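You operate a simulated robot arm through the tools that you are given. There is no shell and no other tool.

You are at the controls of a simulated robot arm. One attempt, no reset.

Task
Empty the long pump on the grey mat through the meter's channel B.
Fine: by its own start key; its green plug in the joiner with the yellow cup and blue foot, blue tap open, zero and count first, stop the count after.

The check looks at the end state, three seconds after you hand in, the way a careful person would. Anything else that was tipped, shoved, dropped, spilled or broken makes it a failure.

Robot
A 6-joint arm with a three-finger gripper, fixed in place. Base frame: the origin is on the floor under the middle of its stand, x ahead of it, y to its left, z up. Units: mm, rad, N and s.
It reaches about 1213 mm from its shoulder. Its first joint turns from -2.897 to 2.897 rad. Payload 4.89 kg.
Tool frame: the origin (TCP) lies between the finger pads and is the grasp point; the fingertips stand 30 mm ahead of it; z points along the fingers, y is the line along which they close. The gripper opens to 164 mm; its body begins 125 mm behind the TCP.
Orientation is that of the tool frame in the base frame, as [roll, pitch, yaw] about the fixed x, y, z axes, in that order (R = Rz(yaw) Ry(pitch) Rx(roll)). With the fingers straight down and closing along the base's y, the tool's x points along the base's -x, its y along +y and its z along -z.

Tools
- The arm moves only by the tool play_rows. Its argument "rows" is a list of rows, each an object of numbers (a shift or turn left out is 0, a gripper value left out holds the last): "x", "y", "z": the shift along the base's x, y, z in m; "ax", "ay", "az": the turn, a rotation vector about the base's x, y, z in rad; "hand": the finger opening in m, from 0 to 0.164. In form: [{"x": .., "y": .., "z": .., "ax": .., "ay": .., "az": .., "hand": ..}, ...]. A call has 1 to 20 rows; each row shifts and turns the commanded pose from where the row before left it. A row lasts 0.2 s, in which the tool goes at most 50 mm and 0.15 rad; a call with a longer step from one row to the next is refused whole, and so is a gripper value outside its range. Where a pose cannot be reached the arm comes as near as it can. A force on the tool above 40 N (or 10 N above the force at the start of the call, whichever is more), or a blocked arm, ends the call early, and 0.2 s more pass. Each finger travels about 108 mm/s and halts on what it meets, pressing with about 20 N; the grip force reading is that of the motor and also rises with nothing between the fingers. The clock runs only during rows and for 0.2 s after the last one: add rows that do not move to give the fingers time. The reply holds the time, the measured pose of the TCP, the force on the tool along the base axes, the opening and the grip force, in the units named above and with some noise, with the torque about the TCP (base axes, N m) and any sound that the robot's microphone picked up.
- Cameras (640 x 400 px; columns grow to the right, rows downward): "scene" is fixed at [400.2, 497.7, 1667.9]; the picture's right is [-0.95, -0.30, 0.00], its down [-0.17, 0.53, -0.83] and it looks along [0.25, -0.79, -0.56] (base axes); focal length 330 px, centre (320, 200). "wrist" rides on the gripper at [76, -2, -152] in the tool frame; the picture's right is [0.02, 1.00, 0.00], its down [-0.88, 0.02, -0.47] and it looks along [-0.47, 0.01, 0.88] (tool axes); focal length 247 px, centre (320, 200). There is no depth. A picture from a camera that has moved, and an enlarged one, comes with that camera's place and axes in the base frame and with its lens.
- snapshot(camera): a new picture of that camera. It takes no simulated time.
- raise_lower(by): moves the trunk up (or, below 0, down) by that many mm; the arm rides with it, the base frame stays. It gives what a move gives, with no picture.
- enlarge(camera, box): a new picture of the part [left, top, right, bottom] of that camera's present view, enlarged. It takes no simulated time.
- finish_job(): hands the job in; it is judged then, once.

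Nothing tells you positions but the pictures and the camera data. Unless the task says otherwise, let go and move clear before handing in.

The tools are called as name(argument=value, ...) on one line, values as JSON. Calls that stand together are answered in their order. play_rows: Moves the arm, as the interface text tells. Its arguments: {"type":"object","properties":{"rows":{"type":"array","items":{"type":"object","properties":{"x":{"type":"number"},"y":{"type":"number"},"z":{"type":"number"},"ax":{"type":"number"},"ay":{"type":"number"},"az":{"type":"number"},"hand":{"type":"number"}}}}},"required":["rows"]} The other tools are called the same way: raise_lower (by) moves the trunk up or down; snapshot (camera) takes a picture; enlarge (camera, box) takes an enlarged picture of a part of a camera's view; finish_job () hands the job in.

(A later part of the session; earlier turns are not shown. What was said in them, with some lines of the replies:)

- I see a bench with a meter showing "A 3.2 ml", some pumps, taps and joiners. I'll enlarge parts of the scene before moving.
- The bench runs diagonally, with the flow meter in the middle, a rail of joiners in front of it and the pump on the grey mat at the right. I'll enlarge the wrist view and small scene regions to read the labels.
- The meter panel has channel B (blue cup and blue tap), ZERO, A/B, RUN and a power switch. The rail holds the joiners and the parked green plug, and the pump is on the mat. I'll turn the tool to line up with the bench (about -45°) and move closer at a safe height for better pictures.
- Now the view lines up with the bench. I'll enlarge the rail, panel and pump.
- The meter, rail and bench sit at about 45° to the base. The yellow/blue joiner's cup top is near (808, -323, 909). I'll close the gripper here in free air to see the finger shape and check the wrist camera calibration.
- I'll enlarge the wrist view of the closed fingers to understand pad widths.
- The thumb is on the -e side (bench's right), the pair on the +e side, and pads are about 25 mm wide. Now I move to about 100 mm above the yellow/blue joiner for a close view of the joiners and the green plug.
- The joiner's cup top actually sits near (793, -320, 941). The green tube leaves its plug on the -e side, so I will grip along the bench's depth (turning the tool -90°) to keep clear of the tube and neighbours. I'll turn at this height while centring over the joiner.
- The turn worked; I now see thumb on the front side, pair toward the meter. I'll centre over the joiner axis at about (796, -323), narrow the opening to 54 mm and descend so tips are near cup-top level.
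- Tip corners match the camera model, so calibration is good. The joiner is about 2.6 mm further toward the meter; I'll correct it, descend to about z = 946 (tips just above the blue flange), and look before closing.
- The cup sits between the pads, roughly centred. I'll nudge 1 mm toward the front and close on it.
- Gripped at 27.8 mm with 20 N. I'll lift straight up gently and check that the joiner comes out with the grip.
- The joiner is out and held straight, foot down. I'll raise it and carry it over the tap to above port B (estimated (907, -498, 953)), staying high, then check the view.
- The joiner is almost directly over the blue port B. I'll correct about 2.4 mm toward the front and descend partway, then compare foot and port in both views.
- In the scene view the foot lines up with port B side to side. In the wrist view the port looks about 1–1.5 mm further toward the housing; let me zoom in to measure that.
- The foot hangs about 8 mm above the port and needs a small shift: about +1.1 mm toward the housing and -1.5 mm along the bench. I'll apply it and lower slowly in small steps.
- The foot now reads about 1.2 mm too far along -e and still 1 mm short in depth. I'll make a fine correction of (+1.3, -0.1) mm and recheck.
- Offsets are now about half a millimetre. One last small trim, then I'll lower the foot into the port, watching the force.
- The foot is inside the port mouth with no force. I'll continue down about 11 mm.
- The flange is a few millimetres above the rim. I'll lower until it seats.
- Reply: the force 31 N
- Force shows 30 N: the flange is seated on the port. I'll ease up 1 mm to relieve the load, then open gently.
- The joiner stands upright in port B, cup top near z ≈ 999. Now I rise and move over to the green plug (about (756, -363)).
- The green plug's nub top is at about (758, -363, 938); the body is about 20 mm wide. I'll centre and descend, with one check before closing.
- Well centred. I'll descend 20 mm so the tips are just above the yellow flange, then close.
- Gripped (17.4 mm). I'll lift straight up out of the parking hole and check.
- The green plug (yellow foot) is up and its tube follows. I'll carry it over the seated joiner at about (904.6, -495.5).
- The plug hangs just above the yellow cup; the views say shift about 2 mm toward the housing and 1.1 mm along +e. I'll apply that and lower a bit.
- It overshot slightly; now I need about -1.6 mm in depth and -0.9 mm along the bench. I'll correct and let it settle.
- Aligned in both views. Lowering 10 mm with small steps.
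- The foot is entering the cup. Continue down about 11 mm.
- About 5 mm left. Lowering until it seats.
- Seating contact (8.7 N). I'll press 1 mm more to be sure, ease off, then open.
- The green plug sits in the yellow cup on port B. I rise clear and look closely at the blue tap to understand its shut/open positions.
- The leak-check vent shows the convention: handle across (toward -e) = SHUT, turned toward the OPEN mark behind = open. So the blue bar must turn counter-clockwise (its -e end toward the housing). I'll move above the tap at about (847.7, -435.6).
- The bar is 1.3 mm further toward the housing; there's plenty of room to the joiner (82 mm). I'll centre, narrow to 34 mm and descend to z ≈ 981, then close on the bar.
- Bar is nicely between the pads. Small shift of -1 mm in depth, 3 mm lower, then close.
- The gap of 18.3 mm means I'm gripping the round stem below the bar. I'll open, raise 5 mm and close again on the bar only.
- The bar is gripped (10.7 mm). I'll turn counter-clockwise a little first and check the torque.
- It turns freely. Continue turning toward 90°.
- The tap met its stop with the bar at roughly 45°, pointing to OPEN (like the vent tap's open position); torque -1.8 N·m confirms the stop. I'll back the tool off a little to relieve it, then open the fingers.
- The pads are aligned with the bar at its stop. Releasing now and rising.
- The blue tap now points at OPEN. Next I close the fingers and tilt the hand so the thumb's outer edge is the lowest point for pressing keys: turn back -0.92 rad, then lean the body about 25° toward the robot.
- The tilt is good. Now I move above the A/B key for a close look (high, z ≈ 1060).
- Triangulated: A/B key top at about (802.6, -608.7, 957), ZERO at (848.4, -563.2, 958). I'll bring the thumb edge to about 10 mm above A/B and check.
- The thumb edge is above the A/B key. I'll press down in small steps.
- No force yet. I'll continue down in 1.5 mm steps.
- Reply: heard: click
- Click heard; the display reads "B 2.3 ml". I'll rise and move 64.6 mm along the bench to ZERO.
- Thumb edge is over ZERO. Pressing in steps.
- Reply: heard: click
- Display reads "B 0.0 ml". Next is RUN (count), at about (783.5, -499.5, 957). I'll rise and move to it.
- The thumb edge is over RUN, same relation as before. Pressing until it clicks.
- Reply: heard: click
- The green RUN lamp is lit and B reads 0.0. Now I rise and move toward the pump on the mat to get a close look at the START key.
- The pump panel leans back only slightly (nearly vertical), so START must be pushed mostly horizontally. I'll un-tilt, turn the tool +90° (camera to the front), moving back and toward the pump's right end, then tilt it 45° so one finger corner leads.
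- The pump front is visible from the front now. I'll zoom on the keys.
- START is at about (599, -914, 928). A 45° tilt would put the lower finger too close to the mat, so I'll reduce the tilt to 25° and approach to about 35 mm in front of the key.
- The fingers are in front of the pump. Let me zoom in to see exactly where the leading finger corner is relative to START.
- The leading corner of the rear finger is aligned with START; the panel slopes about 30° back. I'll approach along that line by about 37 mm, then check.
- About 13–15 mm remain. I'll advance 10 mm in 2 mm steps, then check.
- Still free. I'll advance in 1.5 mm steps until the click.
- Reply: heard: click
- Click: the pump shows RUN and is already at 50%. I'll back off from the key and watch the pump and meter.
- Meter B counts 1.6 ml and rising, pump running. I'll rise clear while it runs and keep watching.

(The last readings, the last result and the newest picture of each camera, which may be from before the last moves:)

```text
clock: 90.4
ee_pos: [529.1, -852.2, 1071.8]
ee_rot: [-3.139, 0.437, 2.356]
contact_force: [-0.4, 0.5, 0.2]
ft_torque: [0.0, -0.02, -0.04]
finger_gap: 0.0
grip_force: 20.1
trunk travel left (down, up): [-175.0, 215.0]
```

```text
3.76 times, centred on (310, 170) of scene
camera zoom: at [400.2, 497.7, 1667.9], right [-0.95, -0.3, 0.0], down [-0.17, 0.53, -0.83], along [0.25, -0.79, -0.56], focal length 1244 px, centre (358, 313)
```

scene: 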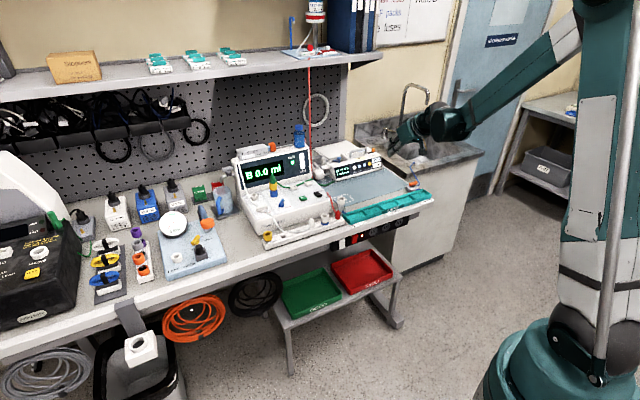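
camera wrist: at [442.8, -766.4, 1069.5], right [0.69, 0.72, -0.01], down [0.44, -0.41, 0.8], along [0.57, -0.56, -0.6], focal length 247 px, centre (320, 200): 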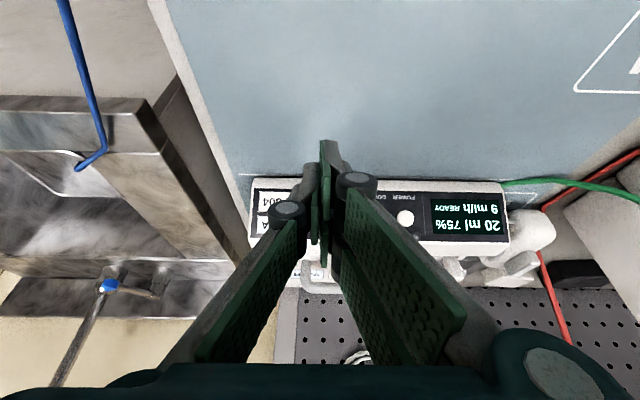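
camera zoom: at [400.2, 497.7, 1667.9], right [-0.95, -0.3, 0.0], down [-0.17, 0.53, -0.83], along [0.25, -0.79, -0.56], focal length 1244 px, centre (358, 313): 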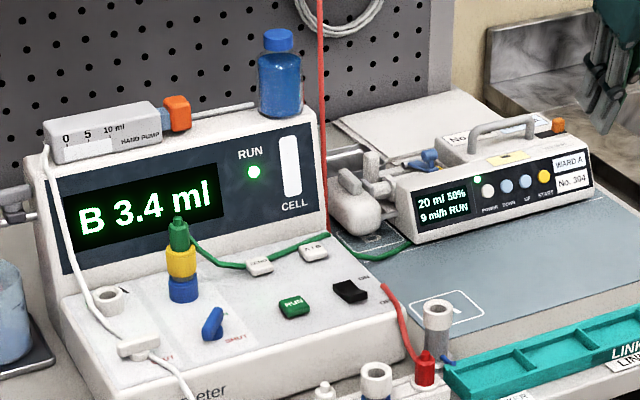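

Flow is about 1.5 ml/s. While it empties I'll travel to above RUN (this orientation's front finger corner can press it), without touching anything.

play_rows(rows=[{"x": 0.012, "y": 0.016}, {"x": 0.024, "y": 0.031}, {"x": 0.027, "y": 0.035}, {"x": 0.027, "y": 0.035}, {"x": 0.027, "y": 0.035}, {"x": 0.027, "y": 0.035}, {"x": 0.027, "y": 0.035}, {"x": 0.027, "y": 0.035}, {"x": 0.027, "y": 0.035}, {"x": 0.022, "y": 0.029}, {"x": 0.013, "y": 0.017}, {}])

enlarge(camera="scene", box=[225, 120, 395, 220])

snapshot(camera="wrist")

```text
clock: 93.0
ee_pos: [789.8, -512.8, 1071.2]
ee_rot: [-3.141, 0.435, 2.356]
contact_force: [1.1, 0.9, 0.0]
ft_torque: [-0.06, 0.04, -0.04]
finger_gap: 0.0
grip_force: 19.6
trunk travel left (down, up): [-175.0, 215.0]
```

```text
3.76 times, centred on (310, 170) of scene
camera zoom: at [400.2, 497.7, 1667.9], right [-0.95, -0.3, 0.0], down [-0.17, 0.53, -0.83], along [0.25, -0.79, -0.56], focal length 1244 px, centre (358, 313)
```

zoom: 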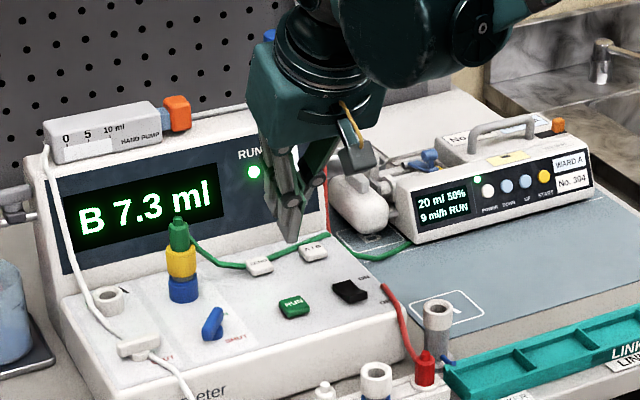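

```text
taken
camera wrist: at [694.5, -419.7, 1177.4], right [0.69, 0.72, -0.01], down [0.44, -0.41, 0.8], along [0.57, -0.56, -0.6], focal length 247 px, centre (320, 200)
```

wrist: 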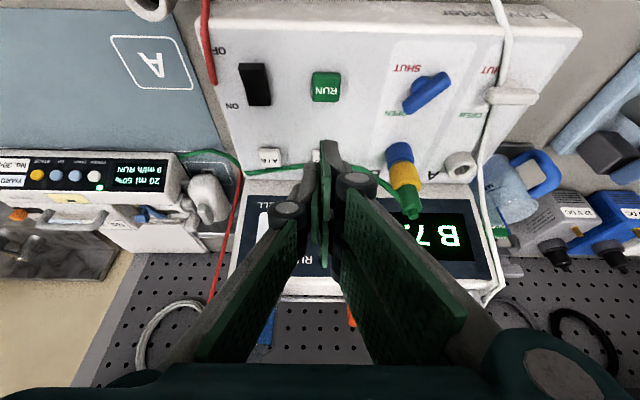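

B now at 7.3 ml. I'll hold here and let it run, checking both displays.

play_rows(rows=[{}, {}, {}, {}, {}, {}, {}, {}, {}, {}, {}, {}])

enlarge(camera="scene", box=[225, 120, 395, 220])

```text
clock: 95.6
ee_pos: [789.7, -513.5, 1072.5]
ee_rot: [-3.139, 0.436, 2.355]
contact_force: [0.6, 0.0, 0.0]
ft_torque: [-0.01, 0.01, -0.02]
finger_gap: 0.1
grip_force: 19.7
trunk travel left (down, up): [-175.0, 215.0]
```

```text
3.76 times, centred on (310, 170) of scene
camera zoom: at [400.2, 497.7, 1667.9], right [-0.95, -0.3, 0.0], down [-0.17, 0.53, -0.83], along [0.25, -0.79, -0.56], focal length 1244 px, centre (358, 313)
```

zoom: 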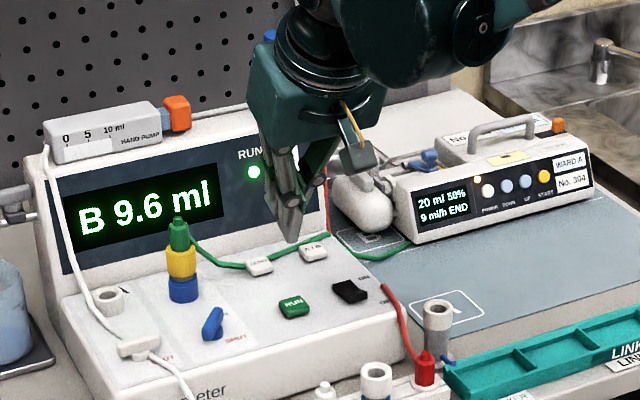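

The pump display shows END and the meter 9.6 ml. I'll verify with close zooms and a short wait for a stable count.

enlarge(camera="scene", box=[310, 135, 365, 185])

play_rows(rows=[{}, {}, {}, {}, {}])

enlarge(camera="scene", box=[225, 120, 395, 220])

enlarge(camera="wrist", box=[0, 130, 240, 290])

```text
8.00 times, centred on (338, 160) of scene
camera zoom: at [400.2, 497.7, 1667.9], right [-0.95, -0.3, 0.0], down [-0.17, 0.53, -0.83], along [0.25, -0.79, -0.56], focal length 2642 px, centre (180, 520)
```

zoom: 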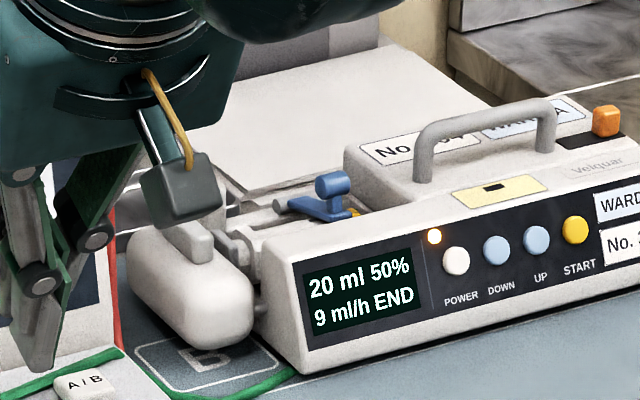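

```text
clock: 96.8
ee_pos: [789.5, -513.5, 1070.2]
ee_rot: [-3.14, 0.436, 2.356]
contact_force: [-0.1, 1.1, 0.6]
ft_torque: [-0.01, -0.01, 0.02]
finger_gap: 0.0
grip_force: 20.1
trunk travel left (down, up): [-175.0, 215.0]
```

```text
3.76 times, centred on (310, 170) of scene
camera zoom: at [400.2, 497.7, 1667.9], right [-0.95, -0.3, 0.0], down [-0.17, 0.53, -0.83], along [0.25, -0.79, -0.56], focal length 1244 px, centre (358, 313)
```

zoom: 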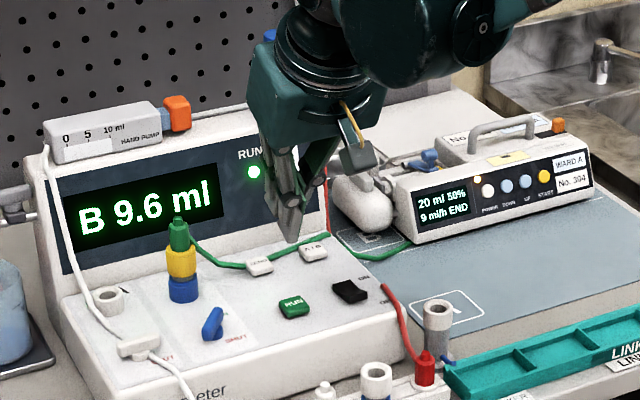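

```text
2.50 times, centred on (120, 210) of wrist
camera zoom: at [694.2, -420.1, 1177.4], right [0.69, 0.72, -0.01], down [0.44, -0.41, 0.8], along [0.57, -0.56, -0.6], focal length 617 px, centre (820, 175)
```

zoom: 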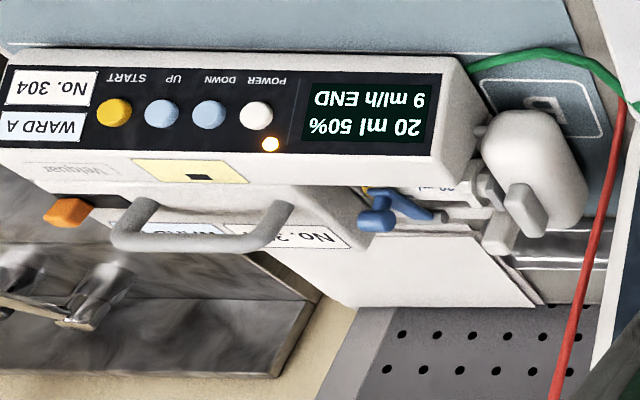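

The pusher has run fully in, the pump shows END, and the count is steady at 9.6 ml. Now I stop the count: descend above RUN and check alignment.

play_rows(rows=[{"z": -0.02}, {"z": -0.02}, {"z": -0.015}, {"z": -0.006}, {}, {}])

enlarge(camera="scene", box=[280, 165, 320, 205])

enlarge(camera="wrist", box=[240, 80, 420, 220])

```text
clock: 98.2
ee_pos: [790.2, -514.1, 1009.4]
ee_rot: [-3.14, 0.436, 2.358]
contact_force: [-0.1, 0.0, 0.1]
ft_torque: [-0.02, 0.02, 0.01]
finger_gap: 0.3
grip_force: 20.1
trunk travel left (down, up): [-175.0, 215.0]
```

```text
10.00 times, centred on (300, 185) of scene
camera zoom: at [400.2, 497.7, 1667.9], right [-0.95, -0.3, 0.0], down [-0.17, 0.53, -0.83], along [0.25, -0.79, -0.56], focal length 3303 px, centre (520, 350)
```

zoom: 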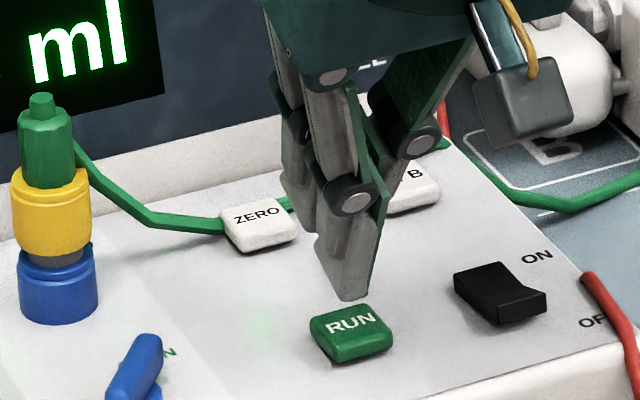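

```text
2.86 times, centred on (330, 150) of wrist
camera zoom: at [693.9, -421.0, 1116.5], right [0.69, 0.72, -0.01], down [0.44, -0.41, 0.8], along [0.57, -0.56, -0.6], focal length 706 px, centre (291, 343)
```

zoom: 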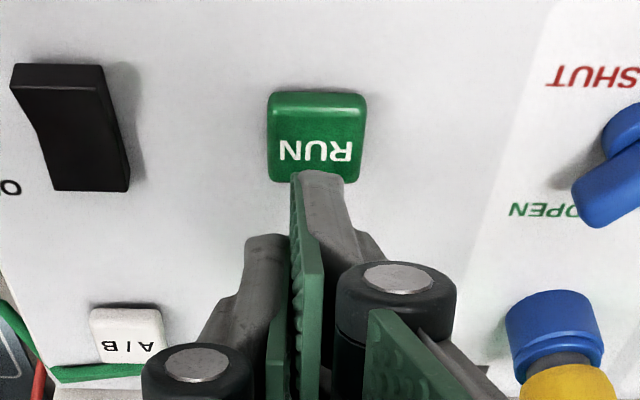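

Computed alignment with RUN is within 2 mm in both directions. Pressing down until the click.

play_rows(rows=[{"z": -0.003}, {"z": -0.003}, {"z": -0.003}, {"z": -0.002}, {"z": -0.0015}, {}])

enlarge(camera="scene", box=[225, 140, 335, 210])

```text
clock: 99.6
ee_pos: [788.0, -514.3, 998.9]
ee_rot: [-3.139, 0.437, 2.357]
contact_force: [0.4, 0.5, 0.8]
ft_torque: [-0.02, -0.02, 0.0]
finger_gap: 0.0
grip_force: 20.3
trunk travel left (down, up): [-175.0, 215.0]
```

```text
5.71 times, centred on (280, 175) of scene
camera zoom: at [400.2, 497.7, 1667.9], right [-0.95, -0.3, 0.0], down [-0.17, 0.53, -0.83], along [0.25, -0.79, -0.56], focal length 1888 px, centre (549, 343)
```

zoom: 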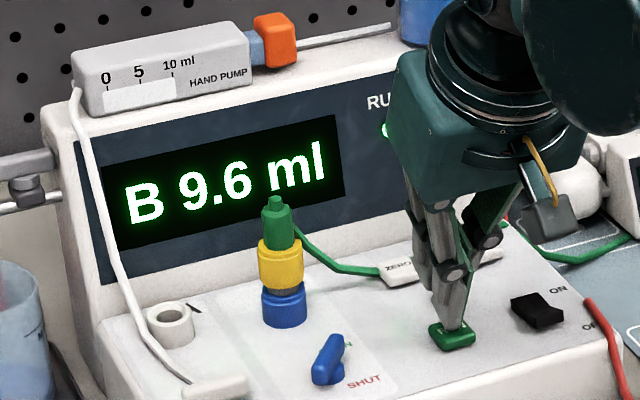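

play_rows(rows=[{"z": -0.0015}, {"z": -0.0015}, {"z": -0.0015}, {}])

enlarge(camera="scene", box=[225, 140, 335, 210])

```text
clock: 100.6
ee_pos: [788.8, -514.0, 993.8]
ee_rot: [-3.139, 0.433, 2.356]
contact_force: [1.3, -0.4, 2.9]
ft_torque: [0.03, -0.05, -0.02]
finger_gap: 0.0
grip_force: 20.5
trunk travel left (down, up): [-175.0, 215.0]
heard: click
```

```text
5.71 times, centred on (280, 175) of scene
camera zoom: at [400.2, 497.7, 1667.9], right [-0.95, -0.3, 0.0], down [-0.17, 0.53, -0.83], along [0.25, -0.79, -0.56], focal length 1888 px, centre (549, 343)
```

zoom: 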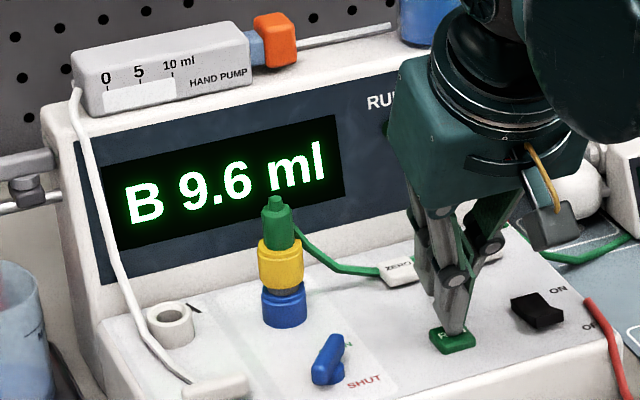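

Click heard. I rise and retreat toward the robot, then check the lamp and the whole scene.

play_rows(rows=[{"z": 0.01}, {"z": 0.02}, {"z": 0.03}, {"z": 0.03}, {"x": -0.02, "y": 0.02, "z": 0.02}, {"x": -0.03, "y": 0.025, "z": 0.02}, {"x": -0.035, "y": 0.03}, {"x": -0.035, "y": 0.03}, {"x": -0.035, "y": 0.03}, {"x": -0.03, "y": 0.025}, {}, {}])

enlarge(camera="scene", box=[225, 120, 345, 250])

snapshot(camera="scene")

snapshot(camera="wrist")

enlarge(camera="scene", box=[60, 170, 240, 310])

```text
clock: 103.2
ee_pos: [603.7, -355.1, 1124.1]
ee_rot: [-3.14, 0.436, 2.356]
contact_force: [-0.1, 0.2, 0.3]
ft_torque: [-0.05, -0.05, -0.02]
finger_gap: 0.1
grip_force: 19.8
trunk travel left (down, up): [-175.0, 215.0]
```

```text
3.08 times, centred on (285, 185) of scene
camera zoom: at [400.2, 497.7, 1667.9], right [-0.95, -0.3, 0.0], down [-0.17, 0.53, -0.83], along [0.25, -0.79, -0.56], focal length 1016 px, centre (428, 246)
```

zoom: 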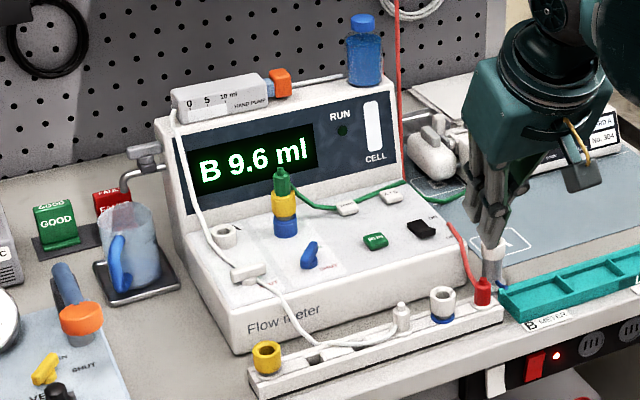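

```text
taken
```

scene: 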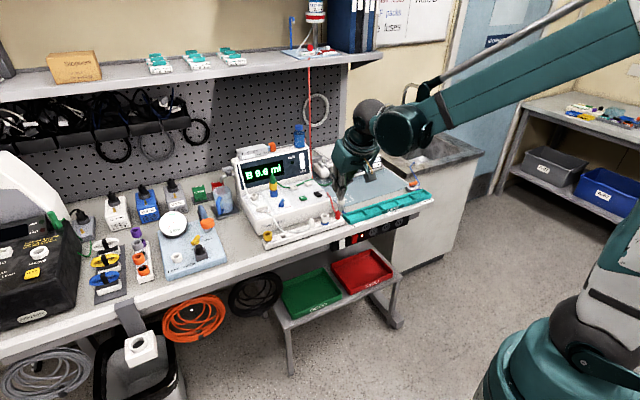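

```text
taken
camera wrist: at [507.7, -260.4, 1230.0], right [0.69, 0.72, -0.01], down [0.44, -0.41, 0.8], along [0.57, -0.56, -0.6], focal length 247 px, centre (320, 200)
```

wrist: 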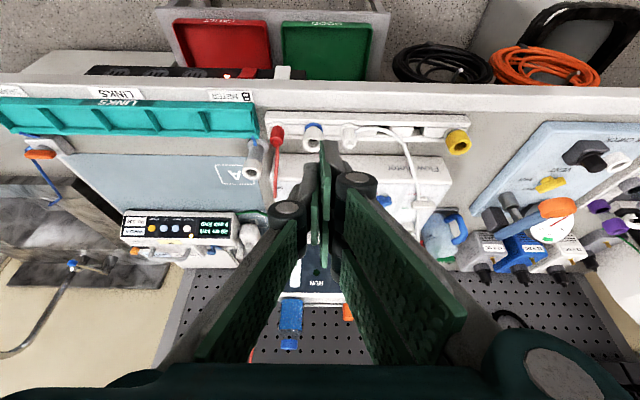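

```text
2.86 times, centred on (150, 240) of scene
camera zoom: at [400.2, 497.7, 1667.9], right [-0.95, -0.3, 0.0], down [-0.17, 0.53, -0.83], along [0.25, -0.79, -0.56], focal length 944 px, centre (806, 86)
```

zoom: 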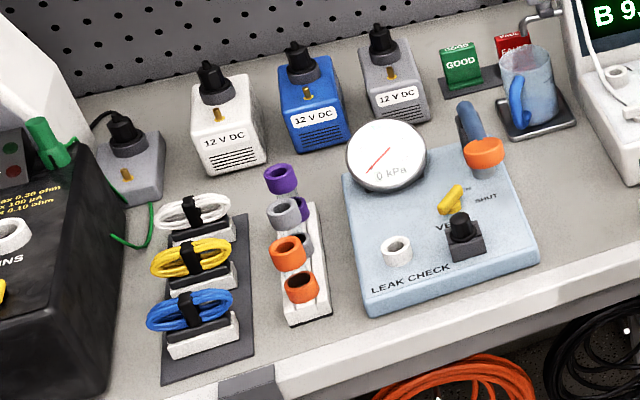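

The RUN lamp is off, B holds 9.6 ml, and the pump shows END. I'll check the joint for leaks and the pump/syringe once more before handing in.

enlarge(camera="scene", box=[255, 160, 315, 215])

enlarge(camera="wrist", box=[100, 190, 280, 290])

enlarge(camera="scene", box=[200, 160, 260, 220])

enlarge(camera="scene", box=[300, 130, 400, 200])

```text
7.27 times, centred on (285, 188) of scene
camera zoom: at [400.2, 497.7, 1667.9], right [-0.95, -0.3, 0.0], down [-0.17, 0.53, -0.83], along [0.25, -0.79, -0.56], focal length 2402 px, centre (574, 291)
```

zoom: 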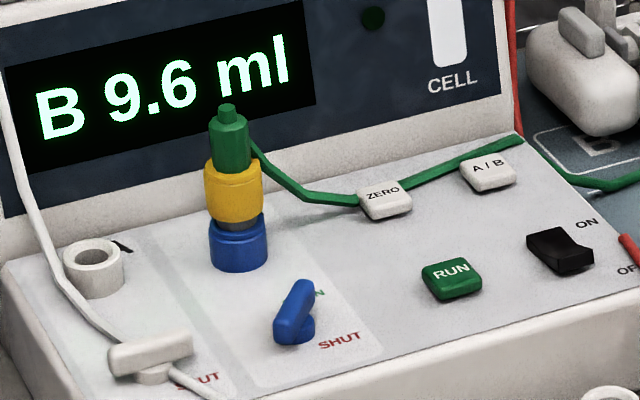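

```text
3.56 times, centred on (190, 240) of wrist
camera zoom: at [507.7, -260.4, 1230.0], right [0.69, 0.72, -0.01], down [0.44, -0.41, 0.8], along [0.57, -0.56, -0.6], focal length 878 px, centre (782, 58)
```

zoom: 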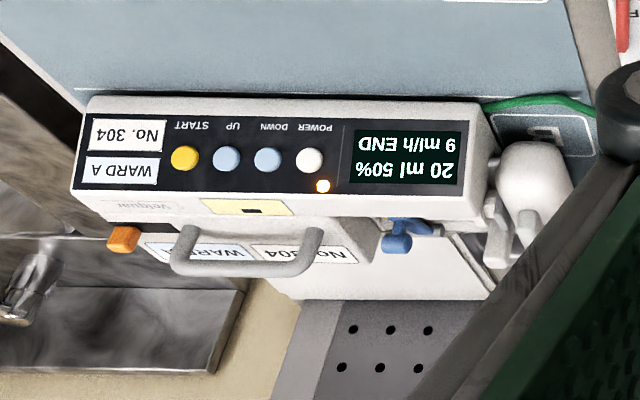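

```text
6.67 times, centred on (230, 190) of scene
camera zoom: at [400.2, 497.7, 1667.9], right [-0.95, -0.3, 0.0], down [-0.17, 0.53, -0.83], along [0.25, -0.79, -0.56], focal length 2202 px, centre (920, 267)
```

zoom: 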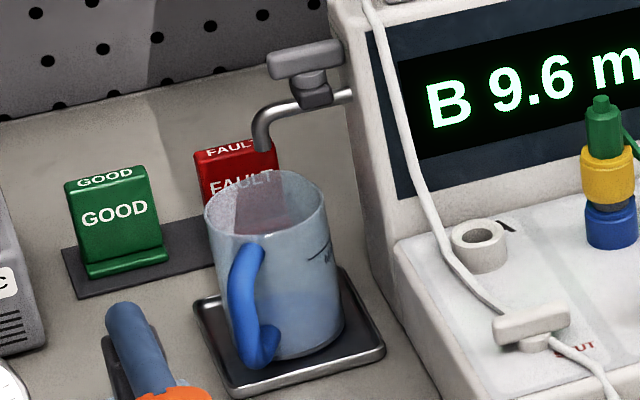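

```text
5.71 times, centred on (350, 165) of scene
camera zoom: at [400.2, 497.7, 1667.9], right [-0.95, -0.3, 0.0], down [-0.17, 0.53, -0.83], along [0.25, -0.79, -0.56], focal length 1888 px, centre (149, 400)
```

zoom: 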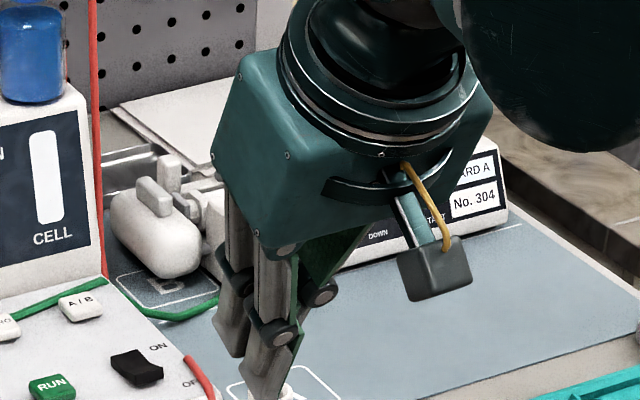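

Plug, joiner and tap are in place and dry. The count is stopped at B 9.6 ml, the pump shows END, nothing else has moved, and the hand is clear. Handing in.

finish_job()

```text
The job is handed in.
```

The long pump ran to END through the meter's channel B. The count is stopped at **B 9.6 ml**, and I've handed the job in.

- **Connection:** The joiner with the yellow cup and blue foot is seated in port B, and the pump's green plug is seated in the joiner. I saw no leak at the joint.
- **Tap:** The blue tap is turned to its stop and points at OPEN. That was roughly 50°, not a full quarter turn.
- **Count:** I switched the meter from A to B and pressed ZERO so it read 0.0 ml. I then pressed RUN, and its lamp lit.
- **Pump:** I started it with its own START key. At END the pusher was fully in and the reading held at 9.6 ml. I then pressed RUN again, and the lamp went out.

The pump's percentage dropped from 75% to 50% the moment it started and stayed there to END. I took that as the battery level, not the contents, so I judged the pump empty from END, the pusher and the steady count.

Nothing else was tipped, moved or spilled as far as the pictures show, and the hand was clear of the bench at hand-in.
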